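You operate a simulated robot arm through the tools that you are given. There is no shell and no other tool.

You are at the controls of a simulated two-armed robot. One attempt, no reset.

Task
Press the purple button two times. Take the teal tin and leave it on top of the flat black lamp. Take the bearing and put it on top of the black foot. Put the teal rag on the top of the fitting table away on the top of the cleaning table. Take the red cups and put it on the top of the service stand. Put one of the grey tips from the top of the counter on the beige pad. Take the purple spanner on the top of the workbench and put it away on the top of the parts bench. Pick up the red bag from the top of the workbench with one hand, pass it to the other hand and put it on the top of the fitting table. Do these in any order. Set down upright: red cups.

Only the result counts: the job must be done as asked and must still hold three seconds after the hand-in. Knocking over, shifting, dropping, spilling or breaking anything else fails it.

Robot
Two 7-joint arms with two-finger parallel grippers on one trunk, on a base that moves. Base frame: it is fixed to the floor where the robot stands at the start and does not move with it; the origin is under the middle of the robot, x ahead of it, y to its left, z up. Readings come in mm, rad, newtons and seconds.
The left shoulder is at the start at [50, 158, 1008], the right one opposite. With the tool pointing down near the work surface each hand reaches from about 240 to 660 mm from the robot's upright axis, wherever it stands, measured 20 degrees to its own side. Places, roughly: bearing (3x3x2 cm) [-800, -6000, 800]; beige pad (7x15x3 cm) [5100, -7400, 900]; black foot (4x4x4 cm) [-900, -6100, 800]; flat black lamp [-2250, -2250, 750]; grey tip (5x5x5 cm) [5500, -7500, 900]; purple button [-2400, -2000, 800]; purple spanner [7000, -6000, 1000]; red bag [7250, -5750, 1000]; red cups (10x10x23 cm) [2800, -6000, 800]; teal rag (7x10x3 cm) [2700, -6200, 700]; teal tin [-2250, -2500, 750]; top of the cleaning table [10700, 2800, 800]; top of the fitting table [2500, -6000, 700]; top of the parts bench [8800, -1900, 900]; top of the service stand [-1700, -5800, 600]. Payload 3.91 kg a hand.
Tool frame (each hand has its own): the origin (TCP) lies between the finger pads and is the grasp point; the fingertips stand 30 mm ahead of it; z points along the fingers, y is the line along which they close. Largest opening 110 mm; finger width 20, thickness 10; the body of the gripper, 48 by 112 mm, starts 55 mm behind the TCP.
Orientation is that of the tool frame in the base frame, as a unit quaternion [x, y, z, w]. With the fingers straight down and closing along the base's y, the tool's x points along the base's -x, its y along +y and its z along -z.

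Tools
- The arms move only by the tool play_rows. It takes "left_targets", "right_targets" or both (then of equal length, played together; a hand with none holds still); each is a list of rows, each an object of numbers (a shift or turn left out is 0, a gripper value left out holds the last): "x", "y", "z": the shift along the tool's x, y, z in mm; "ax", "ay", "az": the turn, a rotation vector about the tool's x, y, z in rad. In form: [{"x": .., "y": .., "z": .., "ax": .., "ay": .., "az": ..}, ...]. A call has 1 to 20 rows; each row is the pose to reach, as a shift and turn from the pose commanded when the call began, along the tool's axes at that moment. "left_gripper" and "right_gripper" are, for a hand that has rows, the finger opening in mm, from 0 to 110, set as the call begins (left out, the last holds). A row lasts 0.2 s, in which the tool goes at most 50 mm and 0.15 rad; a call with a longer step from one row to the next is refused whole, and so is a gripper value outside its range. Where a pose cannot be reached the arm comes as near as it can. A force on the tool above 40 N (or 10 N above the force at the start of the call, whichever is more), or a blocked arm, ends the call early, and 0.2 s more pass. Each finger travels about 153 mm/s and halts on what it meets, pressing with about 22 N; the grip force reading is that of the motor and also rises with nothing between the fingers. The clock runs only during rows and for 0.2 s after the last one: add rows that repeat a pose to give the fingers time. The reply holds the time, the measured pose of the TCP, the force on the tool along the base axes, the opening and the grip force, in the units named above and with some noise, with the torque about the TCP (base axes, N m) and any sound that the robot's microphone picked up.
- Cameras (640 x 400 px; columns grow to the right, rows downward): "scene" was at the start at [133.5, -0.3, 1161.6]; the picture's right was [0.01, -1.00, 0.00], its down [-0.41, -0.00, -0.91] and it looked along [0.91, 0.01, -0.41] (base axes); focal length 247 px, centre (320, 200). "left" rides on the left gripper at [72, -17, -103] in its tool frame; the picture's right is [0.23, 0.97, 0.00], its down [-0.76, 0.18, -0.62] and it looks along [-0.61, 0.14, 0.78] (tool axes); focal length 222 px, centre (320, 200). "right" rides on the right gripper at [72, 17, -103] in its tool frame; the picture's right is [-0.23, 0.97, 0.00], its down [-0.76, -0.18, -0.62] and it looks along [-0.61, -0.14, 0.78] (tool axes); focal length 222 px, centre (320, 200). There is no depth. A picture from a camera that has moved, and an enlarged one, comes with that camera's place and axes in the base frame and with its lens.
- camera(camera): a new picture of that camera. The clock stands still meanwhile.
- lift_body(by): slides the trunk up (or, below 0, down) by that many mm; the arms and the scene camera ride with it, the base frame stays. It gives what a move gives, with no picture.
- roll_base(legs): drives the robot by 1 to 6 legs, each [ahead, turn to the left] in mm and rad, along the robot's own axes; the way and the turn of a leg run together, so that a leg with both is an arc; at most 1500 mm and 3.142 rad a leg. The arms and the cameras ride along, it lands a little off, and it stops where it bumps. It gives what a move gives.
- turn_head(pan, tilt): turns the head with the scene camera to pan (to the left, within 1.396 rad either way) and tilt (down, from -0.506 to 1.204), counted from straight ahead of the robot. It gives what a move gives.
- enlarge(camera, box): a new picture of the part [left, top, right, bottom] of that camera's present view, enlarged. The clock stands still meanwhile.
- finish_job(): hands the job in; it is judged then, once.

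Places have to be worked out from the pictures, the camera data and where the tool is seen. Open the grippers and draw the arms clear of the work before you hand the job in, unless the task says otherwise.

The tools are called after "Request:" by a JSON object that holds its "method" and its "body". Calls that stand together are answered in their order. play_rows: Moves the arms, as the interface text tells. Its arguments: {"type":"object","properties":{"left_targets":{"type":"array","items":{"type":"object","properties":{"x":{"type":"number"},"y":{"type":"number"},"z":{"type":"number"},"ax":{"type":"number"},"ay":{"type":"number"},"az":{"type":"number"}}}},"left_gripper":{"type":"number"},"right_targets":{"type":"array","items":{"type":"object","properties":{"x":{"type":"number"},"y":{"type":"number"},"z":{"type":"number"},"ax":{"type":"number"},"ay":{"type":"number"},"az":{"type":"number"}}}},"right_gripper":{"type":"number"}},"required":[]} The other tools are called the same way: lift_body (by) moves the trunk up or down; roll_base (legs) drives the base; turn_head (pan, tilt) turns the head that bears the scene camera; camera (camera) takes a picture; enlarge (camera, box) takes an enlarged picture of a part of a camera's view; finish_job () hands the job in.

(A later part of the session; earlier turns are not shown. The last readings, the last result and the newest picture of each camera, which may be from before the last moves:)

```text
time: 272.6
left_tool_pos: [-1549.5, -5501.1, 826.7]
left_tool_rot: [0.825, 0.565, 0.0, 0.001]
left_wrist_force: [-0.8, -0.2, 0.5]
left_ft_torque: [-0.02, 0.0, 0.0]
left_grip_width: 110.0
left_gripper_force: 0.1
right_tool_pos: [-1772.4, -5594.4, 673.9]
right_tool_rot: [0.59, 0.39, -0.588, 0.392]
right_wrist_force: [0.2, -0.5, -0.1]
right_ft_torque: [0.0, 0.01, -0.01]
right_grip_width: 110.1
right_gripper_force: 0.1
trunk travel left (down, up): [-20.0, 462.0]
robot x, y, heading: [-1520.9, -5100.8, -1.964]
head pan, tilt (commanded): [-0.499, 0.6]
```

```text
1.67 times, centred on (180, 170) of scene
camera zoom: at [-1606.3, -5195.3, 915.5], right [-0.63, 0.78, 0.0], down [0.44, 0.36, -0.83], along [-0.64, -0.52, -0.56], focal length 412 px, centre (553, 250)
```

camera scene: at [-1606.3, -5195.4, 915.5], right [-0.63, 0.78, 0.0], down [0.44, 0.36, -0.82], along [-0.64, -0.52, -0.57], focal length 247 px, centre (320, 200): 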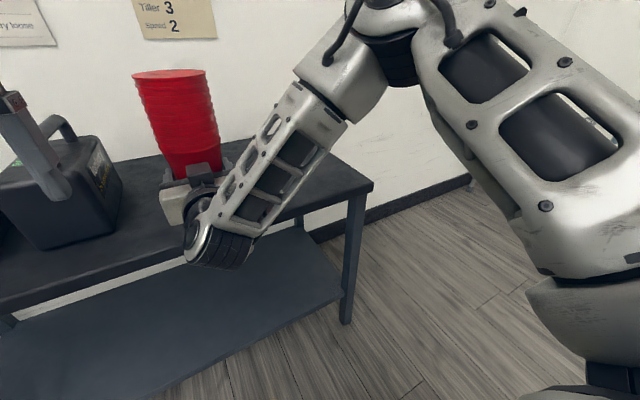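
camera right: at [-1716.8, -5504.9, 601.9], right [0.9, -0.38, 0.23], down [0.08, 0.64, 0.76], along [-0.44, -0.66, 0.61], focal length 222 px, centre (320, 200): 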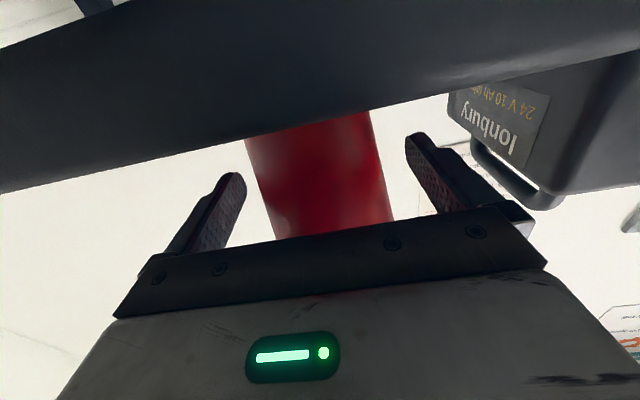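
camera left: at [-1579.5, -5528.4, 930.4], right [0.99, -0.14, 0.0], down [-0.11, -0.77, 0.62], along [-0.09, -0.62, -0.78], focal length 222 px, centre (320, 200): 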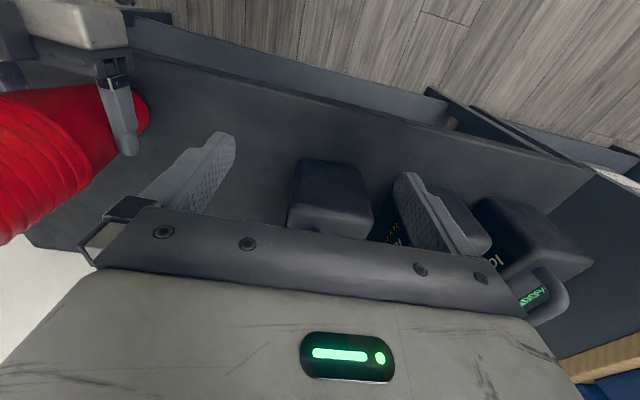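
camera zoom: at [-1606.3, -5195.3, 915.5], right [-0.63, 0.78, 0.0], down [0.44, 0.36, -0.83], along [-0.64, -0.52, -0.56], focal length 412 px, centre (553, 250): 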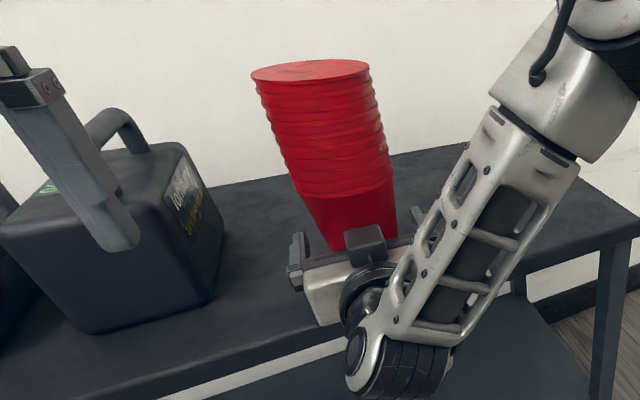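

The stack stands free on the stand. I withdraw the hand straight back 130 mm.

Request:
{"method": "play_rows", "body": {"right_targets": [{"z": -15}, {"z": -35}, {"z": -60}, {"z": -90}, {"z": -125}, {"z": -125}]}}

Request:
{"method": "camera", "body": {"camera": "scene"}}

```text
time: 274.0
left_tool_pos: [-1549.2, -5501.9, 826.2]
left_tool_rot: [0.826, 0.564, 0.0, 0.0]
left_wrist_force: [0.7, -0.2, -0.1]
left_ft_torque: [-0.04, 0.01, 0.02]
left_grip_width: 110.1
left_gripper_force: 0.0
right_tool_pos: [-1723.9, -5478.7, 673.6]
right_tool_rot: [0.59, 0.389, -0.589, 0.392]
right_wrist_force: [0.4, -0.3, 0.4]
right_ft_torque: [0.0, 0.0, -0.03]
right_grip_width: 110.2
right_gripper_force: 0.0
trunk travel left (down, up): [-20.0, 462.0]
robot x, y, heading: [-1523.0, -5102.1, -1.96]
head pan, tilt (commanded): [-0.499, 0.6]
```

```text
taken
camera scene: at [-1606.3, -5195.3, 915.5], right [-0.63, 0.78, 0.0], down [0.44, 0.36, -0.83], along [-0.64, -0.52, -0.56], focal length 247 px, centre (320, 200)
```

scene: 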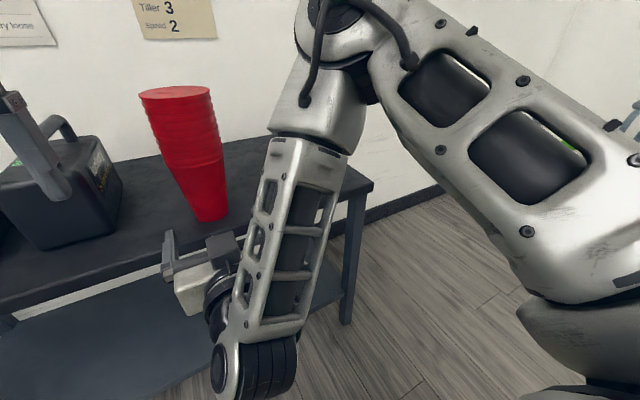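

Cups are standing upright on the service stand. I back away 350 mm, raise the trunk back, and return the right hand to the pointing-down carry pose.

Request:
{"method": "roll_base", "body": {"legs": [[-350, 0]]}}

Request:
{"method": "lift_body", "body": {"by": 230}}

Request:
{"method": "play_rows", "body": {"right_targets": [{"x": -15, "y": -10, "z": -5, "ay": 0.14}, {"x": -30, "y": -20, "z": -10, "ay": 0.28}, {"x": -45, "y": -30, "z": -15, "ay": 0.42}, {"x": -60, "y": -40, "z": -20, "ay": 0.56}, {"x": -75, "y": -50, "z": -25, "ay": 0.7}, {"x": -90, "y": -60, "z": -30, "ay": 0.84}, {"x": -105, "y": -70, "z": -35, "ay": 0.98}, {"x": -115, "y": -80, "z": -38, "ay": 1.12}, {"x": -125, "y": -90, "z": -40, "ay": 1.26}, {"x": -135, "y": -95, "z": -40, "ay": 1.4}, {"x": -143, "y": -98, "z": -40, "ay": 1.5}, {"x": -143, "y": -98, "z": -40, "ay": 1.571}]}}

Request:
{"method": "turn_head", "body": {"pan": 0.0, "tilt": 0.5}}

Request:
{"method": "camera", "body": {"camera": "scene"}}

```text
time: 276.2
left_tool_pos: [-1416.8, -5180.4, 826.3]
left_tool_rot: [0.825, 0.566, -0.001, 0.0]
left_wrist_force: [0.2, -0.7, 0.1]
left_ft_torque: [0.01, 0.02, 0.0]
left_grip_width: 109.7
left_gripper_force: 0.0
right_tool_pos: [-1590.7, -5158.4, 674.5]
right_tool_rot: [0.589, 0.391, -0.588, 0.392]
right_wrist_force: [-0.3, 0.1, -0.8]
right_ft_torque: [-0.04, 0.01, -0.02]
right_grip_width: 109.8
right_gripper_force: 0.0
trunk travel left (down, up): [-20.0, 462.0]
robot x, y, heading: [-1388.1, -4778.9, -1.958]
head pan, tilt (commanded): [-0.499, 0.6]
```

```text
time: 278.6
left_tool_pos: [-1416.8, -5179.5, 1056.8]
left_tool_rot: [0.825, 0.566, 0.0, 0.0]
left_wrist_force: [-0.5, 0.2, 1.3]
left_ft_torque: [0.02, -0.02, 0.0]
left_grip_width: 110.0
left_gripper_force: 0.2
right_tool_pos: [-1592.0, -5157.7, 903.7]
right_tool_rot: [0.589, 0.392, -0.588, 0.393]
right_wrist_force: [-0.3, 0.1, 0.3]
right_ft_torque: [-0.01, 0.02, 0.03]
right_grip_width: 110.3
right_gripper_force: 0.1
trunk travel left (down, up): [-250.0, 232.0]
robot x, y, heading: [-1391.6, -4778.4, -1.956]
head pan, tilt (commanded): [-0.499, 0.6]
```

```text
time: 281.2
left_tool_pos: [-1416.2, -5179.5, 1056.0]
left_tool_rot: [0.825, 0.565, 0.0, 0.001]
left_wrist_force: [-0.5, -0.5, 0.9]
left_ft_torque: [0.0, 0.02, 0.02]
left_grip_width: 109.9
left_gripper_force: 0.1
right_tool_pos: [-1666.7, -5081.4, 1047.3]
right_tool_rot: [0.833, 0.553, 0.002, 0.0]
right_wrist_force: [0.1, -0.3, 0.6]
right_ft_torque: [0.01, 0.0, 0.0]
right_grip_width: 110.1
right_gripper_force: 0.1
trunk travel left (down, up): [-250.0, 232.0]
robot x, y, heading: [-1392.3, -4778.2, -1.956]
head pan, tilt (commanded): [-0.499, 0.6]
```

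```text
time: 282.2
left_tool_pos: [-1417.0, -5179.3, 1057.2]
left_tool_rot: [0.825, 0.565, -0.001, 0.001]
left_wrist_force: [-0.2, -0.8, 0.0]
left_ft_torque: [-0.03, 0.03, -0.03]
left_grip_width: 110.1
left_gripper_force: 0.1
right_tool_pos: [-1665.9, -5081.7, 1046.7]
right_tool_rot: [0.833, 0.554, 0.001, 0.001]
right_wrist_force: [1.3, -0.8, 0.2]
right_ft_torque: [-0.02, -0.02, 0.02]
right_grip_width: 110.0
right_gripper_force: 0.1
trunk travel left (down, up): [-250.0, 232.0]
robot x, y, heading: [-1390.7, -4784.4, -1.956]
head pan, tilt (commanded): [0.0, 0.499]
```

```text
taken
camera scene: at [-1439.8, -4902.2, 1154.6], right [-0.93, 0.38, 0.0], down [0.18, 0.44, -0.88], along [-0.33, -0.81, -0.48], focal length 247 px, centre (320, 200)
```

scene: 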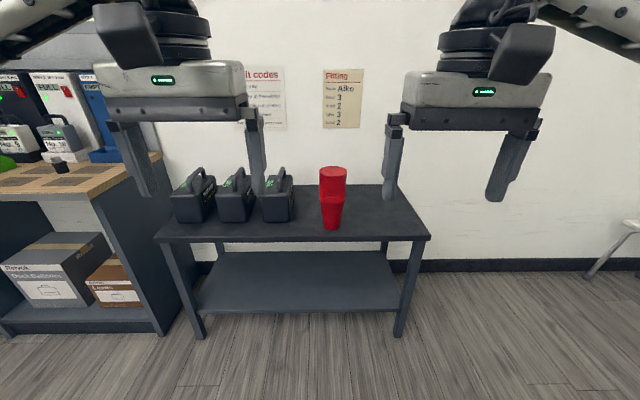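

Cups stand fine. I also zoom on the bearing/foot to confirm it's still stacked.

Request:
{"method": "enlarge", "body": {"camera": "scene", "box": [10, 120, 130, 200]}}

Request:
{"method": "enlarge", "body": {"camera": "scene", "box": [260, 140, 420, 260]}}

```text
5.00 times, centred on (70, 160) of scene
camera zoom: at [-1439.8, -4902.2, 1154.6], right [-0.93, 0.38, 0.0], down [0.18, 0.44, -0.88], along [-0.33, -0.81, -0.48], focal length 1236 px, centre (1570, 400)
```

zoom: 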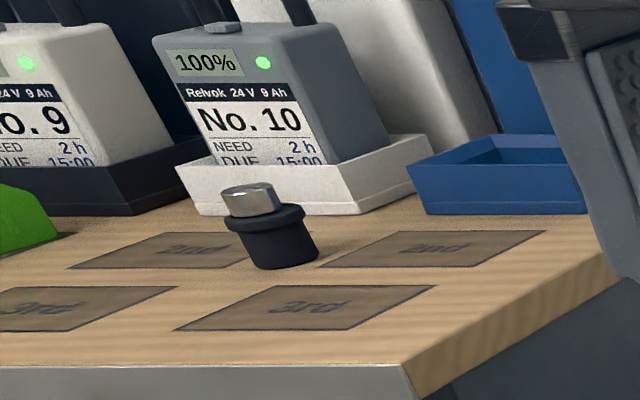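

```text
3.33 times, centred on (340, 200) of scene
camera zoom: at [-1439.8, -4902.2, 1154.6], right [-0.93, 0.38, 0.0], down [0.18, 0.44, -0.88], along [-0.33, -0.81, -0.48], focal length 824 px, centre (253, 200)
```

zoom: 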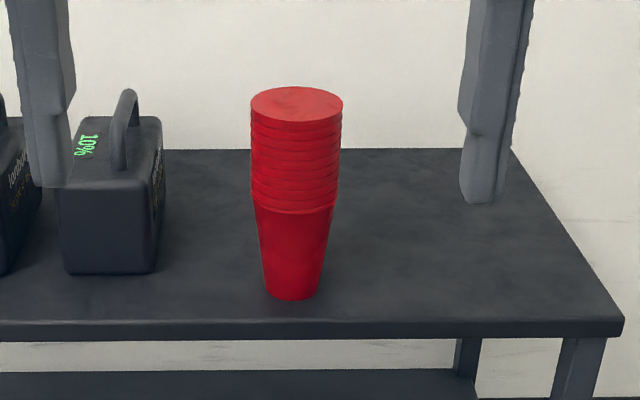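

Both placements hold. Next is the counter (grey tip → beige pad): I retrace the aisle east, then pass north of the fitting table toward the teal counter.

Request:
{"method": "roll_base", "body": {"legs": [[0, 1.5415], [1087, 0], [1087, 0], [0, 0.808]]}}

Request:
{"method": "camera", "body": {"camera": "scene"}}

```text
time: 298.7
left_tool_pos: [882.4, -5414.1, 1055.7]
left_tool_rot: [-0.187, 0.982, 0.0, 0.002]
left_wrist_force: [1.0, -0.3, 0.5]
left_ft_torque: [0.02, -0.03, 0.03]
left_grip_width: 110.3
left_gripper_force: 0.1
right_tool_pos: [979.3, -5663.5, 1047.4]
right_tool_rot: [-0.172, 0.985, 0.002, 0.0]
right_wrist_force: [0.2, -0.7, 0.0]
right_ft_torque: [0.03, -0.01, -0.01]
right_grip_width: 109.9
right_gripper_force: 0.0
trunk travel left (down, up): [-250.0, 232.0]
robot x, y, heading: [571.9, -5666.9, 0.355]
head pan, tilt (commanded): [0.0, 0.499]
```

```text
taken
camera scene: at [695.3, -5621.5, 1154.6], right [0.35, -0.94, 0.0], down [-0.45, -0.17, -0.88], along [0.82, 0.31, -0.48], focal length 247 px, centre (320, 200)
```

scene: 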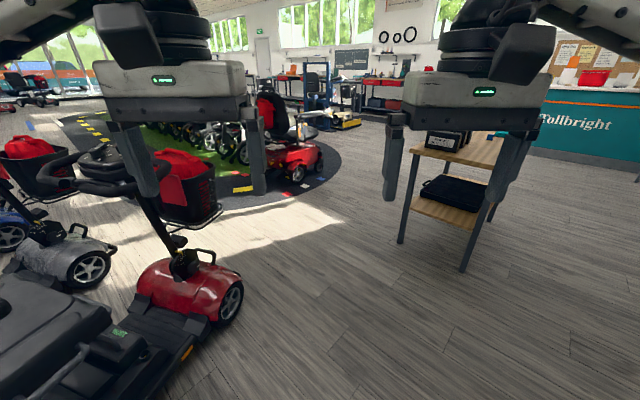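

The lane between red scooter and table is clear. I continue around the north side of the table toward the counter.

Request:
{"method": "roll_base", "body": {"legs": [[0, -0.051], [1392, 0], [0, -0.216], [1133, 0], [0, -0.862], [1287, 0]]}}

Request:
{"method": "camera", "body": {"camera": "scene"}}

```text
time: 320.3
left_tool_pos: [4241.0, -6287.7, 1056.7]
left_tool_rot: [0.388, 0.921, 0.0, 0.001]
left_wrist_force: [-0.3, 0.1, -0.5]
left_ft_torque: [0.0, 0.0, -0.05]
left_grip_width: 110.0
left_gripper_force: 0.2
right_tool_pos: [4049.8, -6472.8, 1047.1]
right_tool_rot: [0.402, 0.916, 0.002, 0.001]
right_wrist_force: [-0.6, -0.6, -1.2]
right_ft_torque: [0.02, 0.02, 0.03]
right_grip_width: 110.3
right_gripper_force: 0.0
trunk travel left (down, up): [-250.0, 232.0]
robot x, y, heading: [3891.2, -6096.4, -0.818]
head pan, tilt (commanded): [0.0, 0.499]
```

```text
taken
camera scene: at [3978.8, -6194.8, 1154.6], right [-0.73, -0.68, 0.0], down [-0.33, 0.35, -0.88], along [0.6, -0.64, -0.48], focal length 247 px, centre (320, 200)
```

scene: 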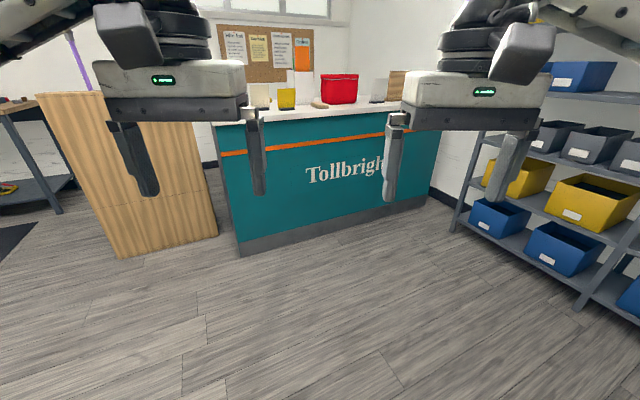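

The counter front runs from ≈(5278,−6775) toward (4615,−8290), facing heading ≈−0.41. I move in front of the pad/tip area at ~1.1 m and raise the trunk for clearance over the counter.

Request:
{"method": "roll_base", "body": {"legs": [[0, -0.555], [800, 0], [0, 0.963]]}}

Request:
{"method": "lift_body", "body": {"by": 200}}

Request:
{"method": "camera", "body": {"camera": "scene"}}

```text
time: 328.7
left_tool_pos: [4447.5, -6913.5, 1056.4]
left_tool_rot: [0.185, 0.983, 0.0, 0.001]
left_wrist_force: [-1.0, 0.9, -1.0]
left_ft_torque: [-0.01, 0.02, -0.05]
left_grip_width: 110.1
left_gripper_force: 0.1
right_tool_pos: [4348.9, -7162.7, 1047.2]
right_tool_rot: [0.199, 0.98, 0.002, 0.0]
right_wrist_force: [0.7, -0.6, -0.6]
right_ft_torque: [0.01, 0.02, 0.0]
right_grip_width: 109.9
right_gripper_force: 0.1
trunk travel left (down, up): [-250.0, 232.0]
robot x, y, heading: [4049.5, -6886.0, -0.392]
head pan, tilt (commanded): [0.0, 0.499]
```

```text
time: 330.8
left_tool_pos: [4446.4, -6914.2, 1255.7]
left_tool_rot: [0.184, 0.983, 0.0, 0.001]
left_wrist_force: [0.7, 0.1, 0.0]
left_ft_torque: [-0.01, 0.01, -0.01]
left_grip_width: 110.1
left_gripper_force: 0.1
right_tool_pos: [4348.8, -7163.3, 1246.8]
right_tool_rot: [0.199, 0.98, 0.001, 0.001]
right_wrist_force: [0.0, -0.4, -0.1]
right_ft_torque: [0.01, 0.01, -0.03]
right_grip_width: 110.2
right_gripper_force: 0.1
trunk travel left (down, up): [-450.0, 32.0]
robot x, y, heading: [4046.2, -6889.3, -0.394]
head pan, tilt (commanded): [0.0, 0.499]
```

```text
taken
camera scene: at [4169.8, -6938.8, 1354.5], right [-0.38, -0.92, 0.0], down [-0.44, 0.18, -0.88], along [0.81, -0.34, -0.48], focal length 247 px, centre (320, 200)
```

scene: 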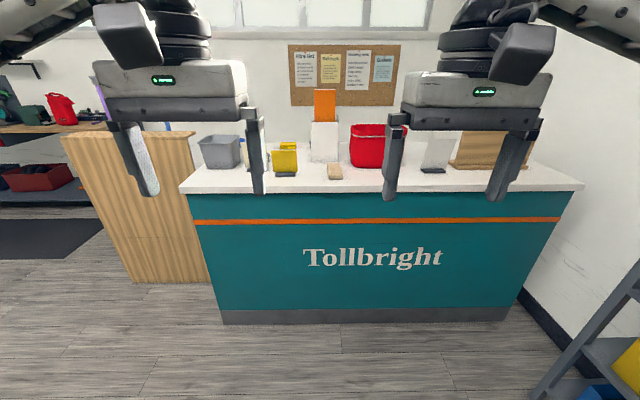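

Request:
{"method": "enlarge", "body": {"camera": "scene", "box": [180, 80, 400, 210]}}

Request:
{"method": "enlarge", "body": {"camera": "scene", "box": [380, 90, 600, 220]}}

```text
2.91 times, centred on (290, 145) of scene
camera zoom: at [4169.8, -6938.8, 1354.5], right [-0.38, -0.92, 0.0], down [-0.44, 0.18, -0.88], along [0.81, -0.34, -0.48], focal length 719 px, centre (407, 360)
```

zoom: 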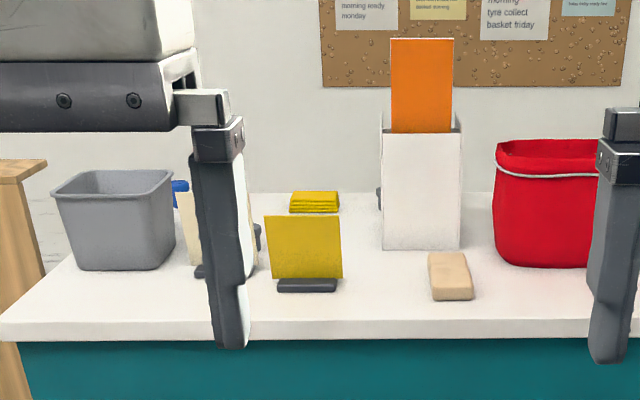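

```text
2.91 times, centred on (490, 155) of scene
camera zoom: at [4169.8, -6938.8, 1354.5], right [-0.38, -0.92, 0.0], down [-0.44, 0.18, -0.88], along [0.81, -0.34, -0.48], focal length 719 px, centre (-174, 331)
```

zoom: 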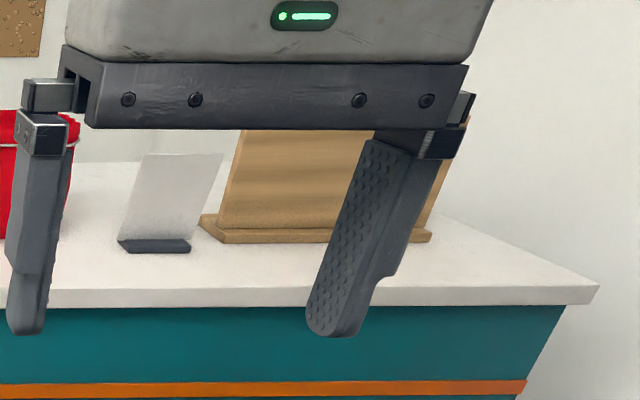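

The beige pad is the tan block near the front edge; the grey tips should be behind the white leaflet holder. I drive 640 mm closer to look over it.

Request:
{"method": "roll_base", "body": {"legs": [[640, 0]]}}

Request:
{"method": "turn_head", "body": {"pan": 0.0, "tilt": 0.55}}

Request:
{"method": "camera", "body": {"camera": "scene"}}

Request:
{"method": "camera", "body": {"camera": "left"}}

Request:
{"method": "camera", "body": {"camera": "right"}}

```text
time: 334.4
left_tool_pos: [5033.7, -7168.4, 1256.7]
left_tool_rot: [0.192, 0.981, -0.001, 0.001]
left_wrist_force: [0.7, -0.3, -0.5]
left_ft_torque: [-0.03, 0.01, -0.02]
left_grip_width: 110.1
left_gripper_force: 0.0
right_tool_pos: [4929.6, -7415.4, 1246.7]
right_tool_rot: [0.207, 0.978, 0.002, 0.0]
right_wrist_force: [0.1, 0.0, -0.2]
right_ft_torque: [0.0, 0.01, 0.01]
right_grip_width: 110.1
right_gripper_force: 0.1
trunk travel left (down, up): [-450.0, 32.0]
robot x, y, heading: [4635.9, -7137.9, -0.411]
head pan, tilt (commanded): [0.0, 0.499]
```

```text
time: 335.0
left_tool_pos: [5032.2, -7168.0, 1255.9]
left_tool_rot: [0.193, 0.981, -0.001, 0.001]
left_wrist_force: [1.0, 0.1, -0.4]
left_ft_torque: [-0.01, 0.02, 0.01]
left_grip_width: 110.1
left_gripper_force: 0.1
right_tool_pos: [4930.4, -7416.7, 1247.0]
right_tool_rot: [0.208, 0.978, 0.002, 0.0]
right_wrist_force: [-0.5, -0.3, -0.5]
right_ft_torque: [-0.03, 0.02, 0.02]
right_grip_width: 110.2
right_gripper_force: 0.1
trunk travel left (down, up): [-450.0, 32.0]
robot x, y, heading: [4632.3, -7138.5, -0.409]
head pan, tilt (commanded): [0.0, 0.55]
```

```text
taken
camera scene: at [4754.2, -7187.9, 1350.0], right [-0.4, -0.92, 0.0], down [-0.48, 0.21, -0.85], along [0.78, -0.34, -0.52], focal length 247 px, centre (320, 200)
```

scene: 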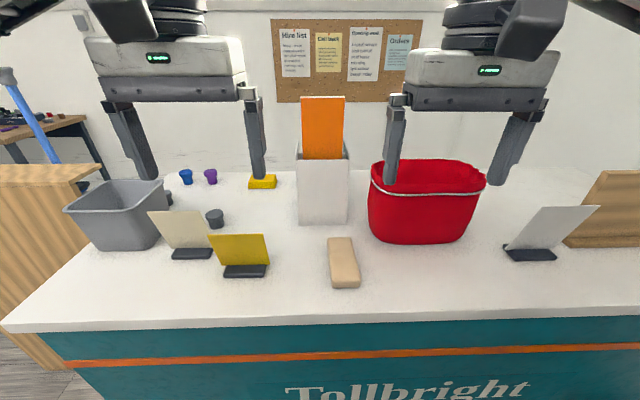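

```text
taken
camera left: at [4959.5, -7156.9, 1360.3], right [0.16, 0.99, 0.0], down [0.77, -0.12, 0.62], along [0.62, -0.1, -0.78], focal length 222 px, centre (320, 200)
```

left: 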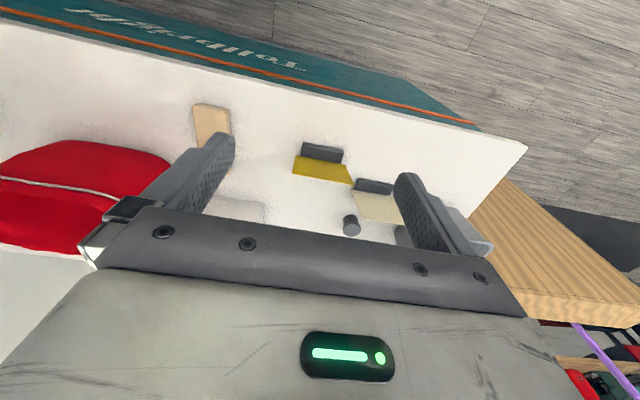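

```text
taken
camera right: at [4870.6, -7371.0, 1350.9], right [0.6, 0.8, 0.0], down [0.62, -0.47, 0.62], along [0.5, -0.37, -0.78], focal length 222 px, centre (320, 200)
```

right: 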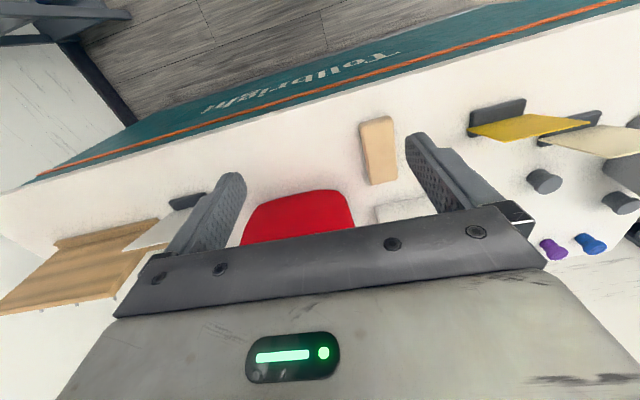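

Now I see grey tips left of the leaflet holder (plus purple and blue ones). I zoom to localise the nearest grey tip and the pad.

Request:
{"method": "enlarge", "body": {"camera": "scene", "box": [140, 150, 380, 300]}}

Request:
{"method": "enlarge", "body": {"camera": "right", "box": [340, 90, 640, 270]}}

Request:
{"method": "enlarge", "body": {"camera": "left", "box": [180, 90, 460, 250]}}

```text
2.67 times, centred on (260, 225) of scene
camera zoom: at [4754.2, -7187.9, 1350.0], right [-0.4, -0.92, 0.0], down [-0.48, 0.21, -0.85], along [0.78, -0.34, -0.52], focal length 659 px, centre (480, 133)
```

zoom: 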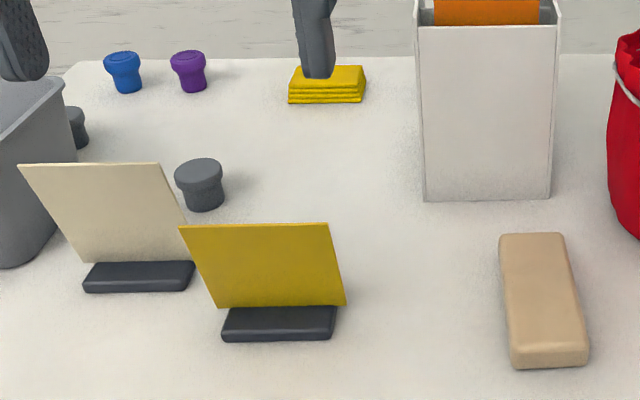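

```text
2.13 times, centred on (490, 180) of right
camera zoom: at [4870.6, -7371.0, 1350.9], right [0.6, 0.8, 0.0], down [0.62, -0.47, 0.62], along [0.5, -0.37, -0.78], focal length 474 px, centre (-43, 243)
```

zoom: 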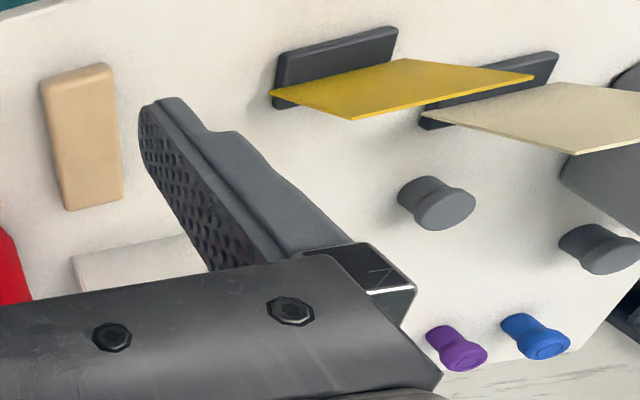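

```text
2.29 times, centred on (320, 170) of left
camera zoom: at [4959.5, -7156.9, 1360.3], right [0.16, 0.99, 0.0], down [0.77, -0.12, 0.62], along [0.62, -0.1, -0.78], focal length 508 px, centre (320, 269)
```

zoom: 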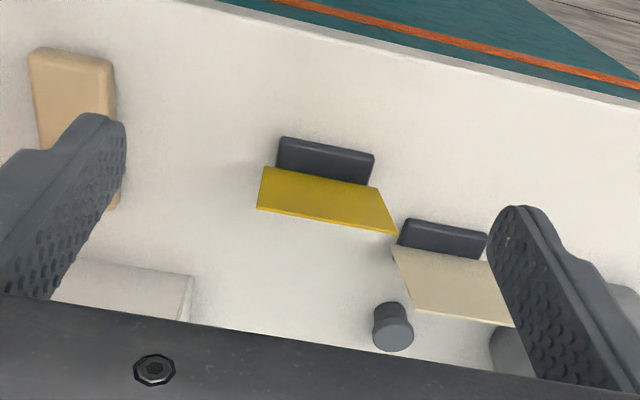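

Tip 1 triangulates to ≈(5382,−7145), top z 964; pad centre ≈(5102,−7395), top z 948; counter ≈z 918. I shift my stance ~90 mm left and 80 mm closer so the left hand reaches both.

Request:
{"method": "roll_base", "body": {"legs": [[-300, 0], [0, 0.84], [120, 0], [0, -0.84], [300, 0]]}}

Request:
{"method": "camera", "body": {"camera": "scene"}}

Request:
{"method": "camera", "body": {"camera": "left"}}

```text
time: 343.9
left_tool_pos: [5139.6, -7104.9, 1256.6]
left_tool_rot: [0.183, 0.983, 0.001, 0.001]
left_wrist_force: [0.3, -0.3, -0.3]
left_ft_torque: [0.01, 0.03, 0.02]
left_grip_width: 109.8
left_gripper_force: 0.1
right_tool_pos: [5041.5, -7355.0, 1246.4]
right_tool_rot: [0.198, 0.98, 0.002, 0.001]
right_wrist_force: [0.6, 0.3, -0.1]
right_ft_torque: [-0.03, -0.01, -0.03]
right_grip_width: 110.0
right_gripper_force: 0.0
trunk travel left (down, up): [-450.0, 32.0]
robot x, y, heading: [4738.4, -7076.7, -0.39]
head pan, tilt (commanded): [0.0, 0.55]
```

```text
taken
camera scene: at [4861.7, -7129.6, 1349.9], right [-0.38, -0.92, 0.0], down [-0.48, 0.2, -0.85], along [0.79, -0.32, -0.52], focal length 247 px, centre (320, 200)
```

scene: 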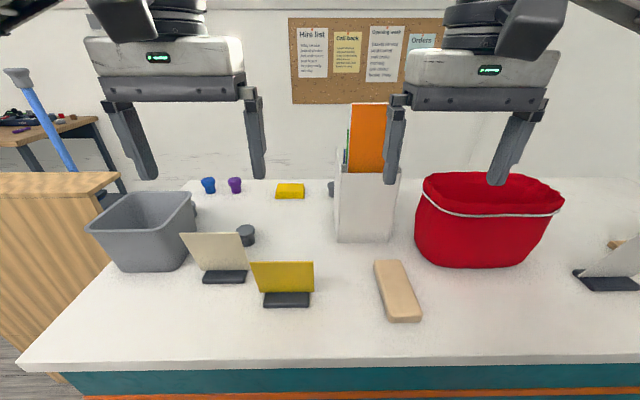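

```text
taken
camera left: at [5066.3, -7095.0, 1360.2], right [0.14, 0.99, 0.0], down [0.77, -0.11, 0.62], along [0.62, -0.09, -0.78], focal length 222 px, centre (320, 200)
```

left: 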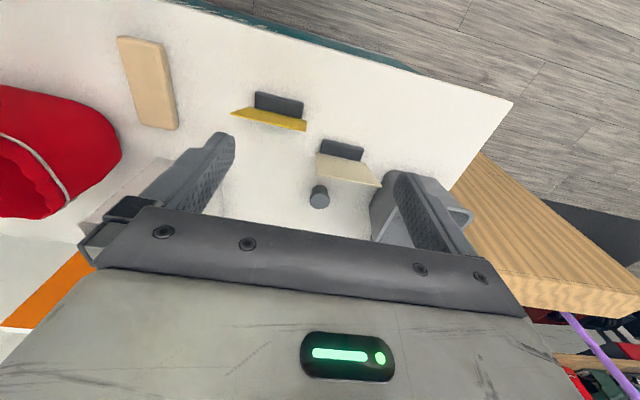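

I refine tip and pad positions from this stance with zoomed views.

Request:
{"method": "enlarge", "body": {"camera": "scene", "box": [170, 190, 290, 310]}}

Request:
{"method": "enlarge", "body": {"camera": "left", "box": [260, 130, 400, 230]}}

Request:
{"method": "enlarge", "body": {"camera": "scene", "box": [340, 230, 460, 340]}}

Request:
{"method": "enlarge", "body": {"camera": "left", "box": [90, 20, 210, 140]}}

```text
3.33 times, centred on (230, 250) of scene
camera zoom: at [4861.7, -7129.6, 1349.9], right [-0.38, -0.92, 0.0], down [-0.48, 0.2, -0.85], along [0.79, -0.32, -0.52], focal length 824 px, centre (620, 33)
```

zoom: 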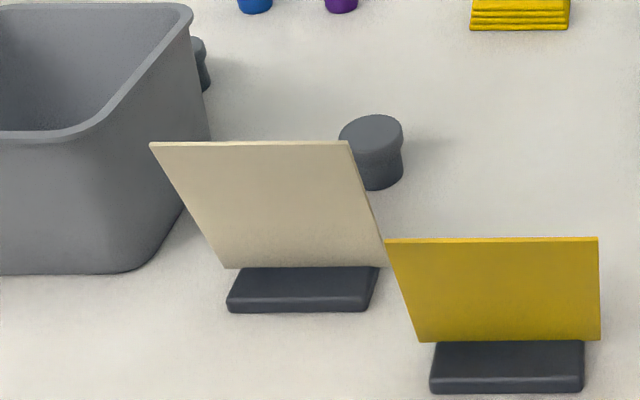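

```text
4.00 times, centred on (330, 180) of left
camera zoom: at [5066.3, -7095.0, 1360.2], right [0.14, 0.99, 0.0], down [0.77, -0.11, 0.62], along [0.62, -0.09, -0.78], focal length 888 px, centre (280, 280)
```

zoom: 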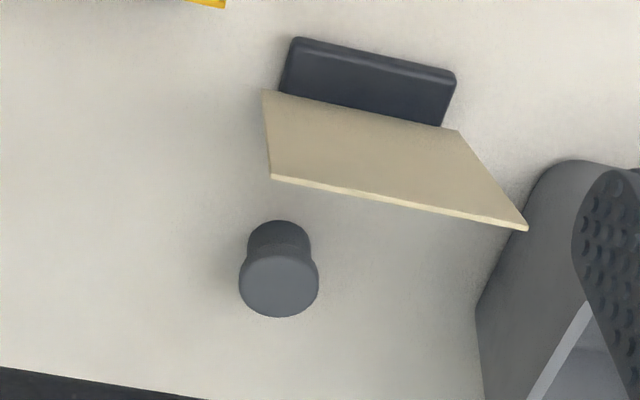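

```text
3.64 times, centred on (400, 285) of scene
camera zoom: at [4861.7, -7129.6, 1349.9], right [-0.38, -0.92, 0.0], down [-0.48, 0.2, -0.85], along [0.79, -0.32, -0.52], focal length 899 px, centre (29, -109)
```

zoom: 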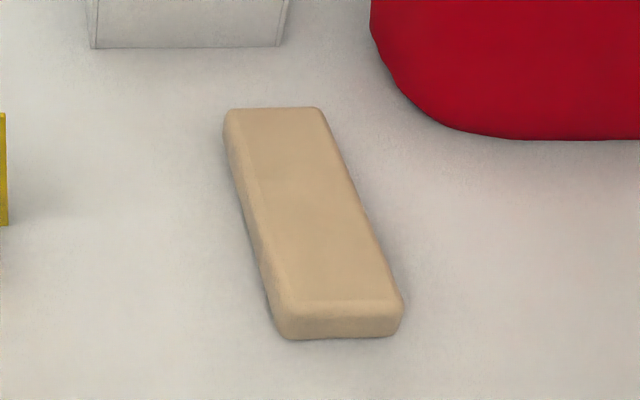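

```text
3.33 times, centred on (150, 80) of left
camera zoom: at [5066.3, -7095.0, 1360.2], right [0.14, 0.99, 0.0], down [0.77, -0.11, 0.62], along [0.62, -0.09, -0.78], focal length 740 px, centre (887, 600)
```

zoom: 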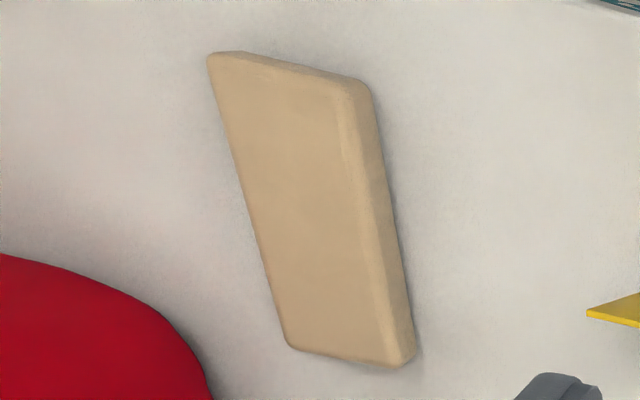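

Refined: tip top ≈(5390,−7142,957), pad top ≈(5106,−7394,949). The tip is ~655 mm from my axis, so I inch 25 mm closer.

Request:
{"method": "roll_base", "body": {"legs": [[28, 0]]}}

```text
time: 344.7
left_tool_pos: [5165.1, -7115.8, 1255.9]
left_tool_rot: [0.185, 0.983, 0.0, 0.001]
left_wrist_force: [0.7, 0.1, 0.3]
left_ft_torque: [-0.01, 0.03, -0.01]
left_grip_width: 110.1
left_gripper_force: 0.1
right_tool_pos: [5068.3, -7365.1, 1247.1]
right_tool_rot: [0.199, 0.98, 0.002, 0.0]
right_wrist_force: [0.4, -0.6, -0.4]
right_ft_torque: [0.02, 0.03, -0.01]
right_grip_width: 110.0
right_gripper_force: 0.1
trunk travel left (down, up): [-450.0, 32.0]
robot x, y, heading: [4768.3, -7091.4, -0.39]
head pan, tilt (commanded): [0.0, 0.55]
```

I move the left hand over the tip, yawing −0.6 rad so its camera clears the sign card, stopping at a hover (TCP z≈1035).

Request:
{"method": "play_rows", "body": {"left_gripper": 80, "left_targets": [{"x": -44, "y": 11.5, "z": 12, "az": -0.12}, {"x": -88, "y": 23, "z": 24, "az": -0.24}, {"x": -131, "y": 34.5, "z": 36, "az": -0.36}, {"x": -175, "y": 46, "z": 48, "az": -0.48}, {"x": -219, "y": 57.6, "z": 60, "az": -0.6}, {"x": -219, "y": 57.6, "z": 105, "az": -0.6}, {"x": -219, "y": 57.6, "z": 150, "az": -0.6}, {"x": -219, "y": 57.6, "z": 190, "az": -0.6}, {"x": -219, "y": 57.6, "z": 220, "az": -0.6}, {"x": -219, "y": 57.6, "z": 220, "az": -0.6}]}}

Request:
{"method": "camera", "body": {"camera": "left"}}

Request:
{"method": "camera", "body": {"camera": "scene"}}

```text
time: 346.9
left_tool_pos: [5390.8, -7138.1, 1035.7]
left_tool_rot: [-0.114, 0.993, -0.001, 0.001]
left_wrist_force: [0.4, 0.3, 1.0]
left_ft_torque: [0.03, -0.02, 0.02]
left_grip_width: 80.1
left_gripper_force: 0.0
right_tool_pos: [5067.1, -7365.2, 1246.4]
right_tool_rot: [0.198, 0.98, 0.002, 0.0]
right_wrist_force: [0.3, 0.1, 0.3]
right_ft_torque: [0.02, -0.02, -0.01]
right_grip_width: 110.0
right_gripper_force: 0.0
trunk travel left (down, up): [-450.0, 32.0]
robot x, y, heading: [4765.2, -7089.4, -0.389]
head pan, tilt (commanded): [0.0, 0.55]
```

```text
taken
camera left: at [5324.4, -7171.9, 1139.8], right [-0.44, 0.9, 0.0], down [0.7, 0.35, 0.62], along [0.56, 0.27, -0.78], focal length 222 px, centre (320, 200)
```

left: 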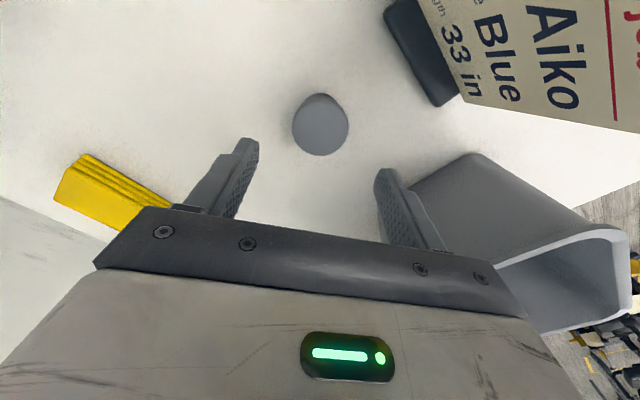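

```text
taken
camera scene: at [4886.7, -7139.9, 1350.0], right [-0.38, -0.92, 0.0], down [-0.48, 0.2, -0.85], along [0.79, -0.32, -0.52], focal length 247 px, centre (320, 200)
```

scene: 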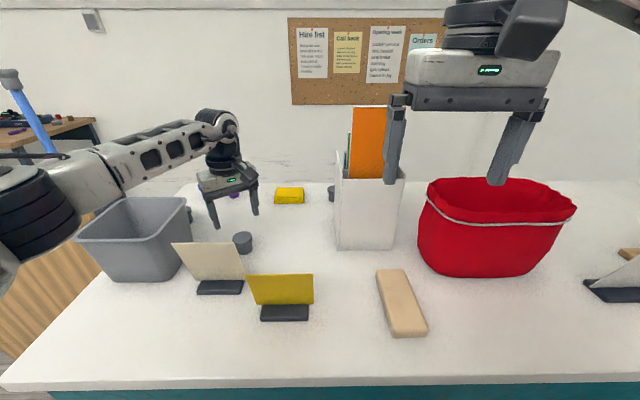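

Reach is fine and the tip is centred between the fingers. I correct 4 mm and lower to TCP z≈958, then grip.

Request:
{"method": "play_rows", "body": {"left_targets": [{"x": 4, "z": 20}, {"x": 4, "z": 45}, {"x": 4, "z": 65}, {"x": 4, "z": 77}, {"x": 4, "z": 77}]}}

Request:
{"method": "camera", "body": {"camera": "left"}}

Request:
{"method": "enlarge", "body": {"camera": "scene", "box": [150, 140, 330, 320]}}

```text
time: 348.1
left_tool_pos: [5385.8, -7141.7, 959.1]
left_tool_rot: [-0.114, 0.993, 0.0, 0.001]
left_wrist_force: [0.3, 0.2, -0.5]
left_ft_torque: [0.0, 0.02, 0.01]
left_grip_width: 79.9
left_gripper_force: 0.1
right_tool_pos: [5066.1, -7364.6, 1246.9]
right_tool_rot: [0.199, 0.98, 0.001, 0.0]
right_wrist_force: [0.3, 0.6, 1.4]
right_ft_torque: [-0.01, -0.01, -0.01]
right_grip_width: 110.0
right_gripper_force: 0.0
trunk travel left (down, up): [-450.0, 32.0]
robot x, y, heading: [4765.1, -7089.7, -0.39]
head pan, tilt (commanded): [0.0, 0.55]
```

```text
taken
camera left: at [5319.1, -7175.2, 1062.9], right [-0.44, 0.9, 0.0], down [0.7, 0.35, 0.62], along [0.56, 0.27, -0.78], focal length 222 px, centre (320, 200)
```

left: 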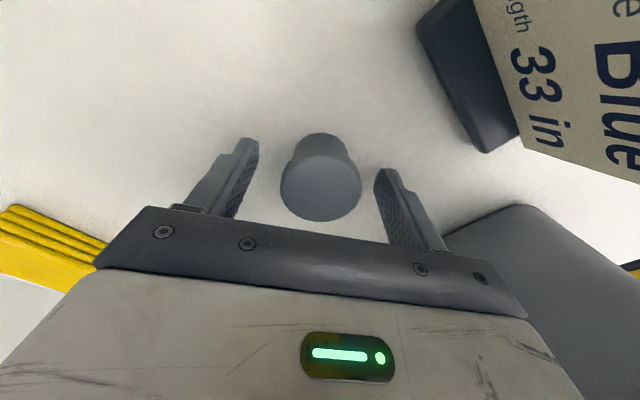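

```text
2.22 times, centred on (240, 230) of scene
camera zoom: at [4886.8, -7140.0, 1350.0], right [-0.38, -0.92, 0.0], down [-0.48, 0.2, -0.85], along [0.79, -0.32, -0.52], focal length 549 px, centre (498, 133)
```

zoom: 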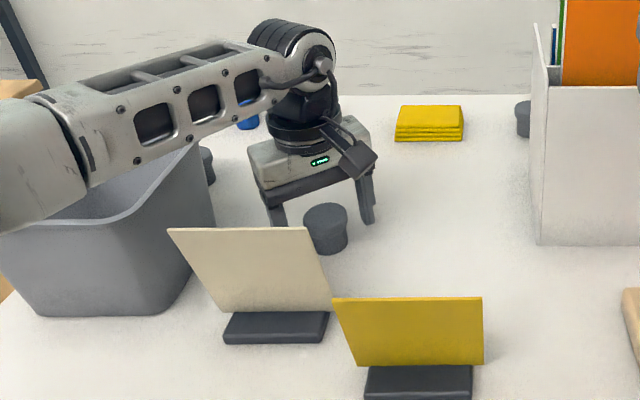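

The tip is centred between the fingers. I close.

Request:
{"method": "play_rows", "body": {"left_gripper": 25, "left_targets": [{"z": 0}, {"z": 0}, {"z": 0}, {"z": 0}]}}

Request:
{"method": "play_rows", "body": {"left_targets": [{"z": -20}, {"z": -60}, {"z": -100}, {"z": -140}, {"z": -140}]}}

Request:
{"method": "camera", "body": {"camera": "left"}}

Request:
{"method": "camera", "body": {"camera": "scene"}}

```text
time: 349.1
left_tool_pos: [5386.2, -7142.7, 959.0]
left_tool_rot: [-0.114, 0.993, 0.0, 0.001]
left_wrist_force: [0.3, -0.1, 0.8]
left_ft_torque: [0.03, -0.04, 0.02]
left_grip_width: 45.9
left_gripper_force: 22.1
right_tool_pos: [5067.2, -7365.9, 1246.5]
right_tool_rot: [0.198, 0.98, 0.002, 0.001]
right_wrist_force: [-0.4, -0.6, -0.2]
right_ft_torque: [0.0, 0.04, 0.02]
right_grip_width: 109.9
right_gripper_force: 0.0
trunk travel left (down, up): [-450.0, 32.0]
robot x, y, heading: [4764.8, -7087.2, -0.393]
head pan, tilt (commanded): [0.0, 0.55]
```

```text
time: 350.3
left_tool_pos: [5386.0, -7144.9, 1101.2]
left_tool_rot: [-0.115, 0.993, -0.002, 0.001]
left_wrist_force: [-0.2, 0.1, 0.1]
left_ft_torque: [-0.02, -0.01, 0.01]
left_grip_width: 45.9
left_gripper_force: 21.7
right_tool_pos: [5067.3, -7364.3, 1247.6]
right_tool_rot: [0.198, 0.98, 0.003, 0.001]
right_wrist_force: [0.2, 1.0, 0.2]
right_ft_torque: [0.0, -0.01, -0.02]
right_grip_width: 110.6
right_gripper_force: 0.2
trunk travel left (down, up): [-450.0, 32.0]
robot x, y, heading: [4767.6, -7085.7, -0.39]
head pan, tilt (commanded): [0.0, 0.55]
```

```text
taken
camera left: at [5318.7, -7177.2, 1204.8], right [-0.44, 0.9, 0.0], down [0.7, 0.35, 0.62], along [0.56, 0.27, -0.78], focal length 222 px, centre (320, 200)
```

left: 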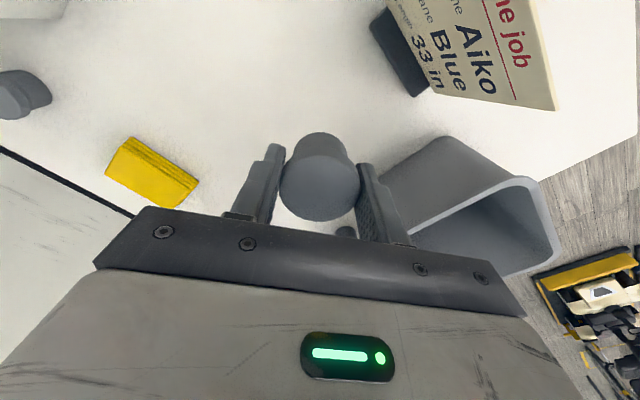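

```text
taken
camera scene: at [4887.1, -7139.9, 1349.9], right [-0.38, -0.92, 0.0], down [-0.48, 0.2, -0.85], along [0.79, -0.32, -0.52], focal length 247 px, centre (320, 200)
```

scene: 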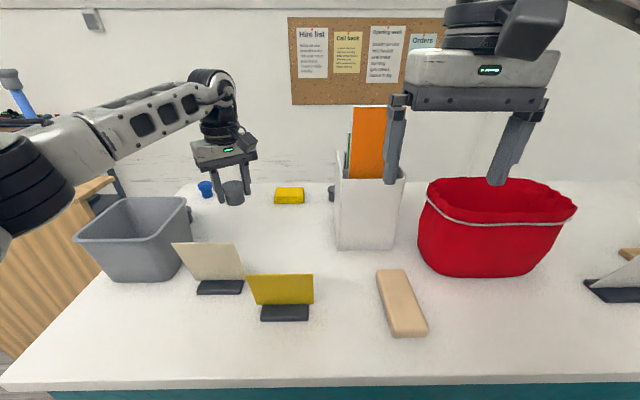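

Tip gripped (45.9 mm). My right hand hovers above the pad, so I first move it aside to the right and raise the left hand.

Request:
{"method": "play_rows", "body": {"right_targets": [{"x": 15, "y": -40}, {"x": 30, "y": -80}, {"x": 45, "y": -120}, {"x": 60, "y": -160}, {"x": 75, "y": -195}, {"x": 75, "y": -195}], "left_targets": [{"z": -20}, {"z": -40}, {"z": -60}, {"z": -60}, {"z": -60}, {"z": -60}]}}

Request:
{"method": "play_rows", "body": {"left_targets": [{"x": 46, "y": 9, "az": 0.1}, {"x": 92, "y": 18, "az": 0.2}, {"x": 138, "y": 28, "az": 0.3}, {"x": 184, "y": 37, "az": 0.4}, {"x": 230, "y": 46, "az": 0.5}, {"x": 250, "y": 2, "az": 0.6}, {"x": 270, "y": -43, "az": 0.6}, {"x": 289, "y": -88, "az": 0.6}, {"x": 308, "y": -133, "az": 0.6}, {"x": 329, "y": -177, "az": 0.6}, {"x": 329, "y": -181.7, "az": 0.6}, {"x": 329, "y": -181.7, "az": 0.6}]}}

Request:
{"method": "camera", "body": {"camera": "left"}}

Request:
{"method": "camera", "body": {"camera": "scene"}}

```text
time: 351.7
left_tool_pos: [5384.9, -7141.8, 1158.3]
left_tool_rot: [-0.113, 0.994, -0.001, 0.002]
left_wrist_force: [-0.1, 0.1, 0.2]
left_ft_torque: [0.0, 0.01, -0.01]
left_grip_width: 45.7
left_gripper_force: 21.8
right_tool_pos: [4921.6, -7511.9, 1244.8]
right_tool_rot: [0.198, 0.98, 0.002, 0.0]
right_wrist_force: [0.0, 0.0, 0.6]
right_ft_torque: [-0.03, 0.03, -0.01]
right_grip_width: 110.1
right_gripper_force: 0.0
trunk travel left (down, up): [-450.0, 32.0]
robot x, y, heading: [4763.2, -7091.5, -0.392]
head pan, tilt (commanded): [0.0, 0.55]
```

```text
time: 354.3
left_tool_pos: [5107.7, -7393.8, 1159.2]
left_tool_rot: [0.185, 0.983, 0.0, 0.0]
left_wrist_force: [-0.5, 0.0, -0.5]
left_ft_torque: [0.0, 0.0, -0.01]
left_grip_width: 45.9
left_gripper_force: 21.5
right_tool_pos: [4919.5, -7511.1, 1246.3]
right_tool_rot: [0.198, 0.98, 0.002, 0.0]
right_wrist_force: [1.0, 0.1, -0.5]
right_ft_torque: [-0.06, 0.0, -0.03]
right_grip_width: 110.0
right_gripper_force: 0.1
trunk travel left (down, up): [-450.0, 32.0]
robot x, y, heading: [4766.3, -7087.8, -0.39]
head pan, tilt (commanded): [0.0, 0.55]
```

```text
taken
camera left: at [5033.0, -7383.3, 1263.3], right [0.14, 0.99, 0.0], down [0.77, -0.11, 0.63], along [0.62, -0.09, -0.78], focal length 222 px, centre (320, 200)
```

left: 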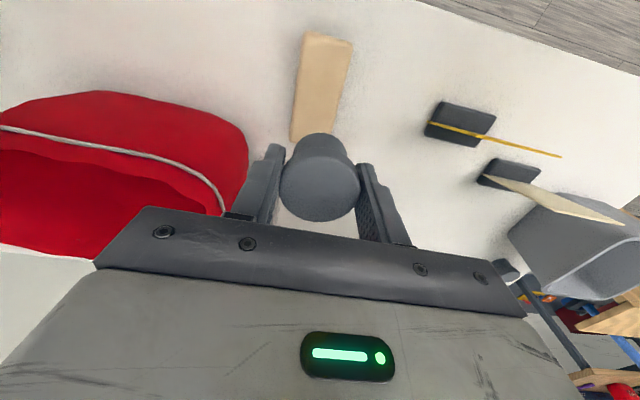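

```text
taken
camera scene: at [4886.7, -7140.3, 1350.0], right [-0.38, -0.92, 0.0], down [-0.48, 0.2, -0.85], along [0.79, -0.32, -0.52], focal length 247 px, centre (320, 200)
```

scene: 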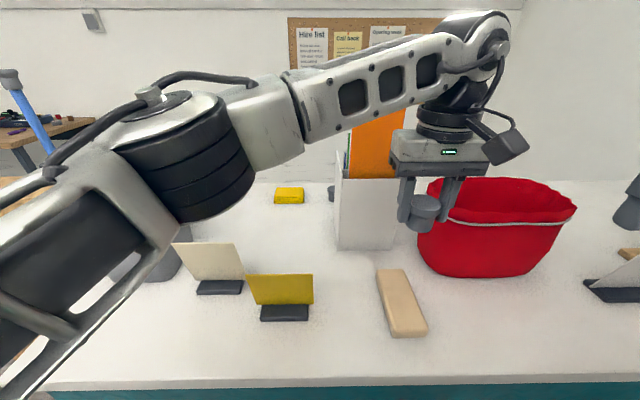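

The pad lies ~8 mm nearer me than the TCP. I correct and lower until just above the pad.

Request:
{"method": "play_rows", "body": {"left_targets": [{"x": 8, "z": 40}, {"x": 8, "z": 80}, {"x": 8, "z": 115}, {"x": 8, "z": 140}, {"x": 8, "z": 150}, {"x": 8, "z": 150}]}}

Request:
{"method": "camera", "body": {"camera": "left"}}

Request:
{"method": "enlarge", "body": {"camera": "scene", "box": [340, 200, 480, 350]}}

```text
time: 355.7
left_tool_pos: [5099.4, -7391.2, 1008.2]
left_tool_rot: [0.183, 0.983, 0.0, 0.001]
left_wrist_force: [-0.9, 0.0, -0.7]
left_ft_torque: [0.02, -0.04, 0.04]
left_grip_width: 45.7
left_gripper_force: 22.1
right_tool_pos: [4920.6, -7512.9, 1244.9]
right_tool_rot: [0.199, 0.98, 0.002, 0.001]
right_wrist_force: [0.3, -0.5, -0.2]
right_ft_torque: [-0.01, 0.03, -0.02]
right_grip_width: 109.8
right_gripper_force: 0.1
trunk travel left (down, up): [-450.0, 32.0]
robot x, y, heading: [4765.4, -7091.7, -0.39]
head pan, tilt (commanded): [0.0, 0.55]
```

```text
taken
camera left: at [5025.6, -7380.5, 1112.6], right [0.14, 0.99, 0.0], down [0.77, -0.11, 0.62], along [0.62, -0.09, -0.78], focal length 222 px, centre (320, 200)
```

left: 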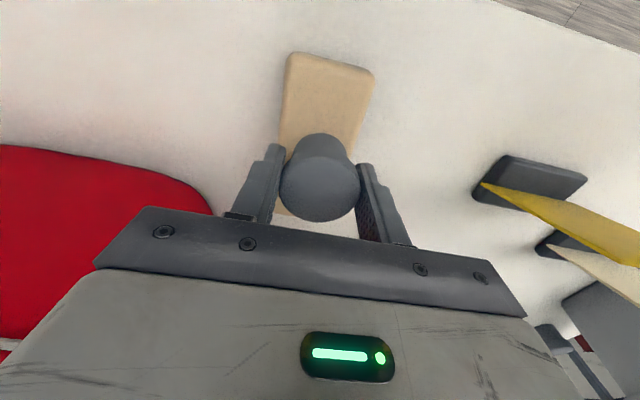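

```text
2.67 times, centred on (410, 275) of scene
camera zoom: at [4886.8, -7140.0, 1350.0], right [-0.38, -0.92, 0.0], down [-0.48, 0.2, -0.85], along [0.79, -0.32, -0.52], focal length 659 px, centre (80, 0)
```

zoom: 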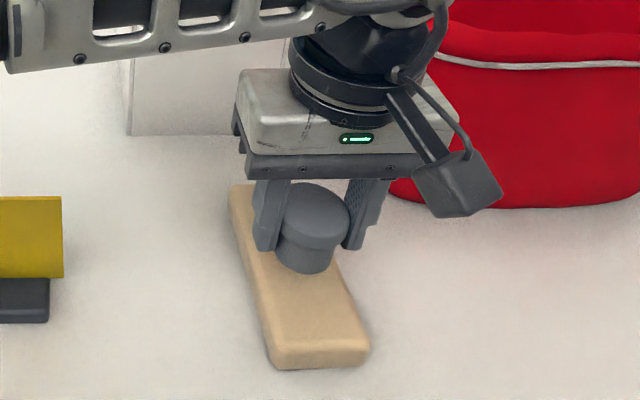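

Almost there; I lower in small steps until contact.

Request:
{"method": "play_rows", "body": {"left_targets": [{"z": 4}, {"z": 8}, {"z": 10}, {"z": 10}]}}

Request:
{"method": "play_rows", "body": {"left_targets": [{"z": 2}, {"z": 4}, {"z": 4}]}}

```text
time: 356.7
left_tool_pos: [5099.5, -7390.3, 999.6]
left_tool_rot: [0.184, 0.983, 0.0, 0.001]
left_wrist_force: [-0.1, 0.2, 0.1]
left_ft_torque: [-0.02, 0.01, -0.01]
left_grip_width: 45.7
left_gripper_force: 22.1
right_tool_pos: [4920.6, -7512.5, 1245.9]
right_tool_rot: [0.199, 0.98, 0.002, 0.0]
right_wrist_force: [0.2, 0.2, 0.0]
right_ft_torque: [-0.04, -0.03, -0.03]
right_grip_width: 110.3
right_gripper_force: 0.1
trunk travel left (down, up): [-450.0, 32.0]
robot x, y, heading: [4768.1, -7092.8, -0.394]
head pan, tilt (commanded): [0.0, 0.55]
```

```text
time: 357.5
left_tool_pos: [5100.1, -7391.3, 995.0]
left_tool_rot: [0.184, 0.983, -0.001, 0.001]
left_wrist_force: [0.8, -0.4, -1.0]
left_ft_torque: [0.01, -0.02, -0.03]
left_grip_width: 45.8
left_gripper_force: 21.8
right_tool_pos: [4919.8, -7512.1, 1245.8]
right_tool_rot: [0.199, 0.98, 0.001, 0.001]
right_wrist_force: [0.0, 0.6, -0.1]
right_ft_torque: [0.03, 0.03, 0.0]
right_grip_width: 110.0
right_gripper_force: 0.2
trunk travel left (down, up): [-450.0, 32.0]
robot x, y, heading: [4767.9, -7088.1, -0.389]
head pan, tilt (commanded): [0.0, 0.55]
```

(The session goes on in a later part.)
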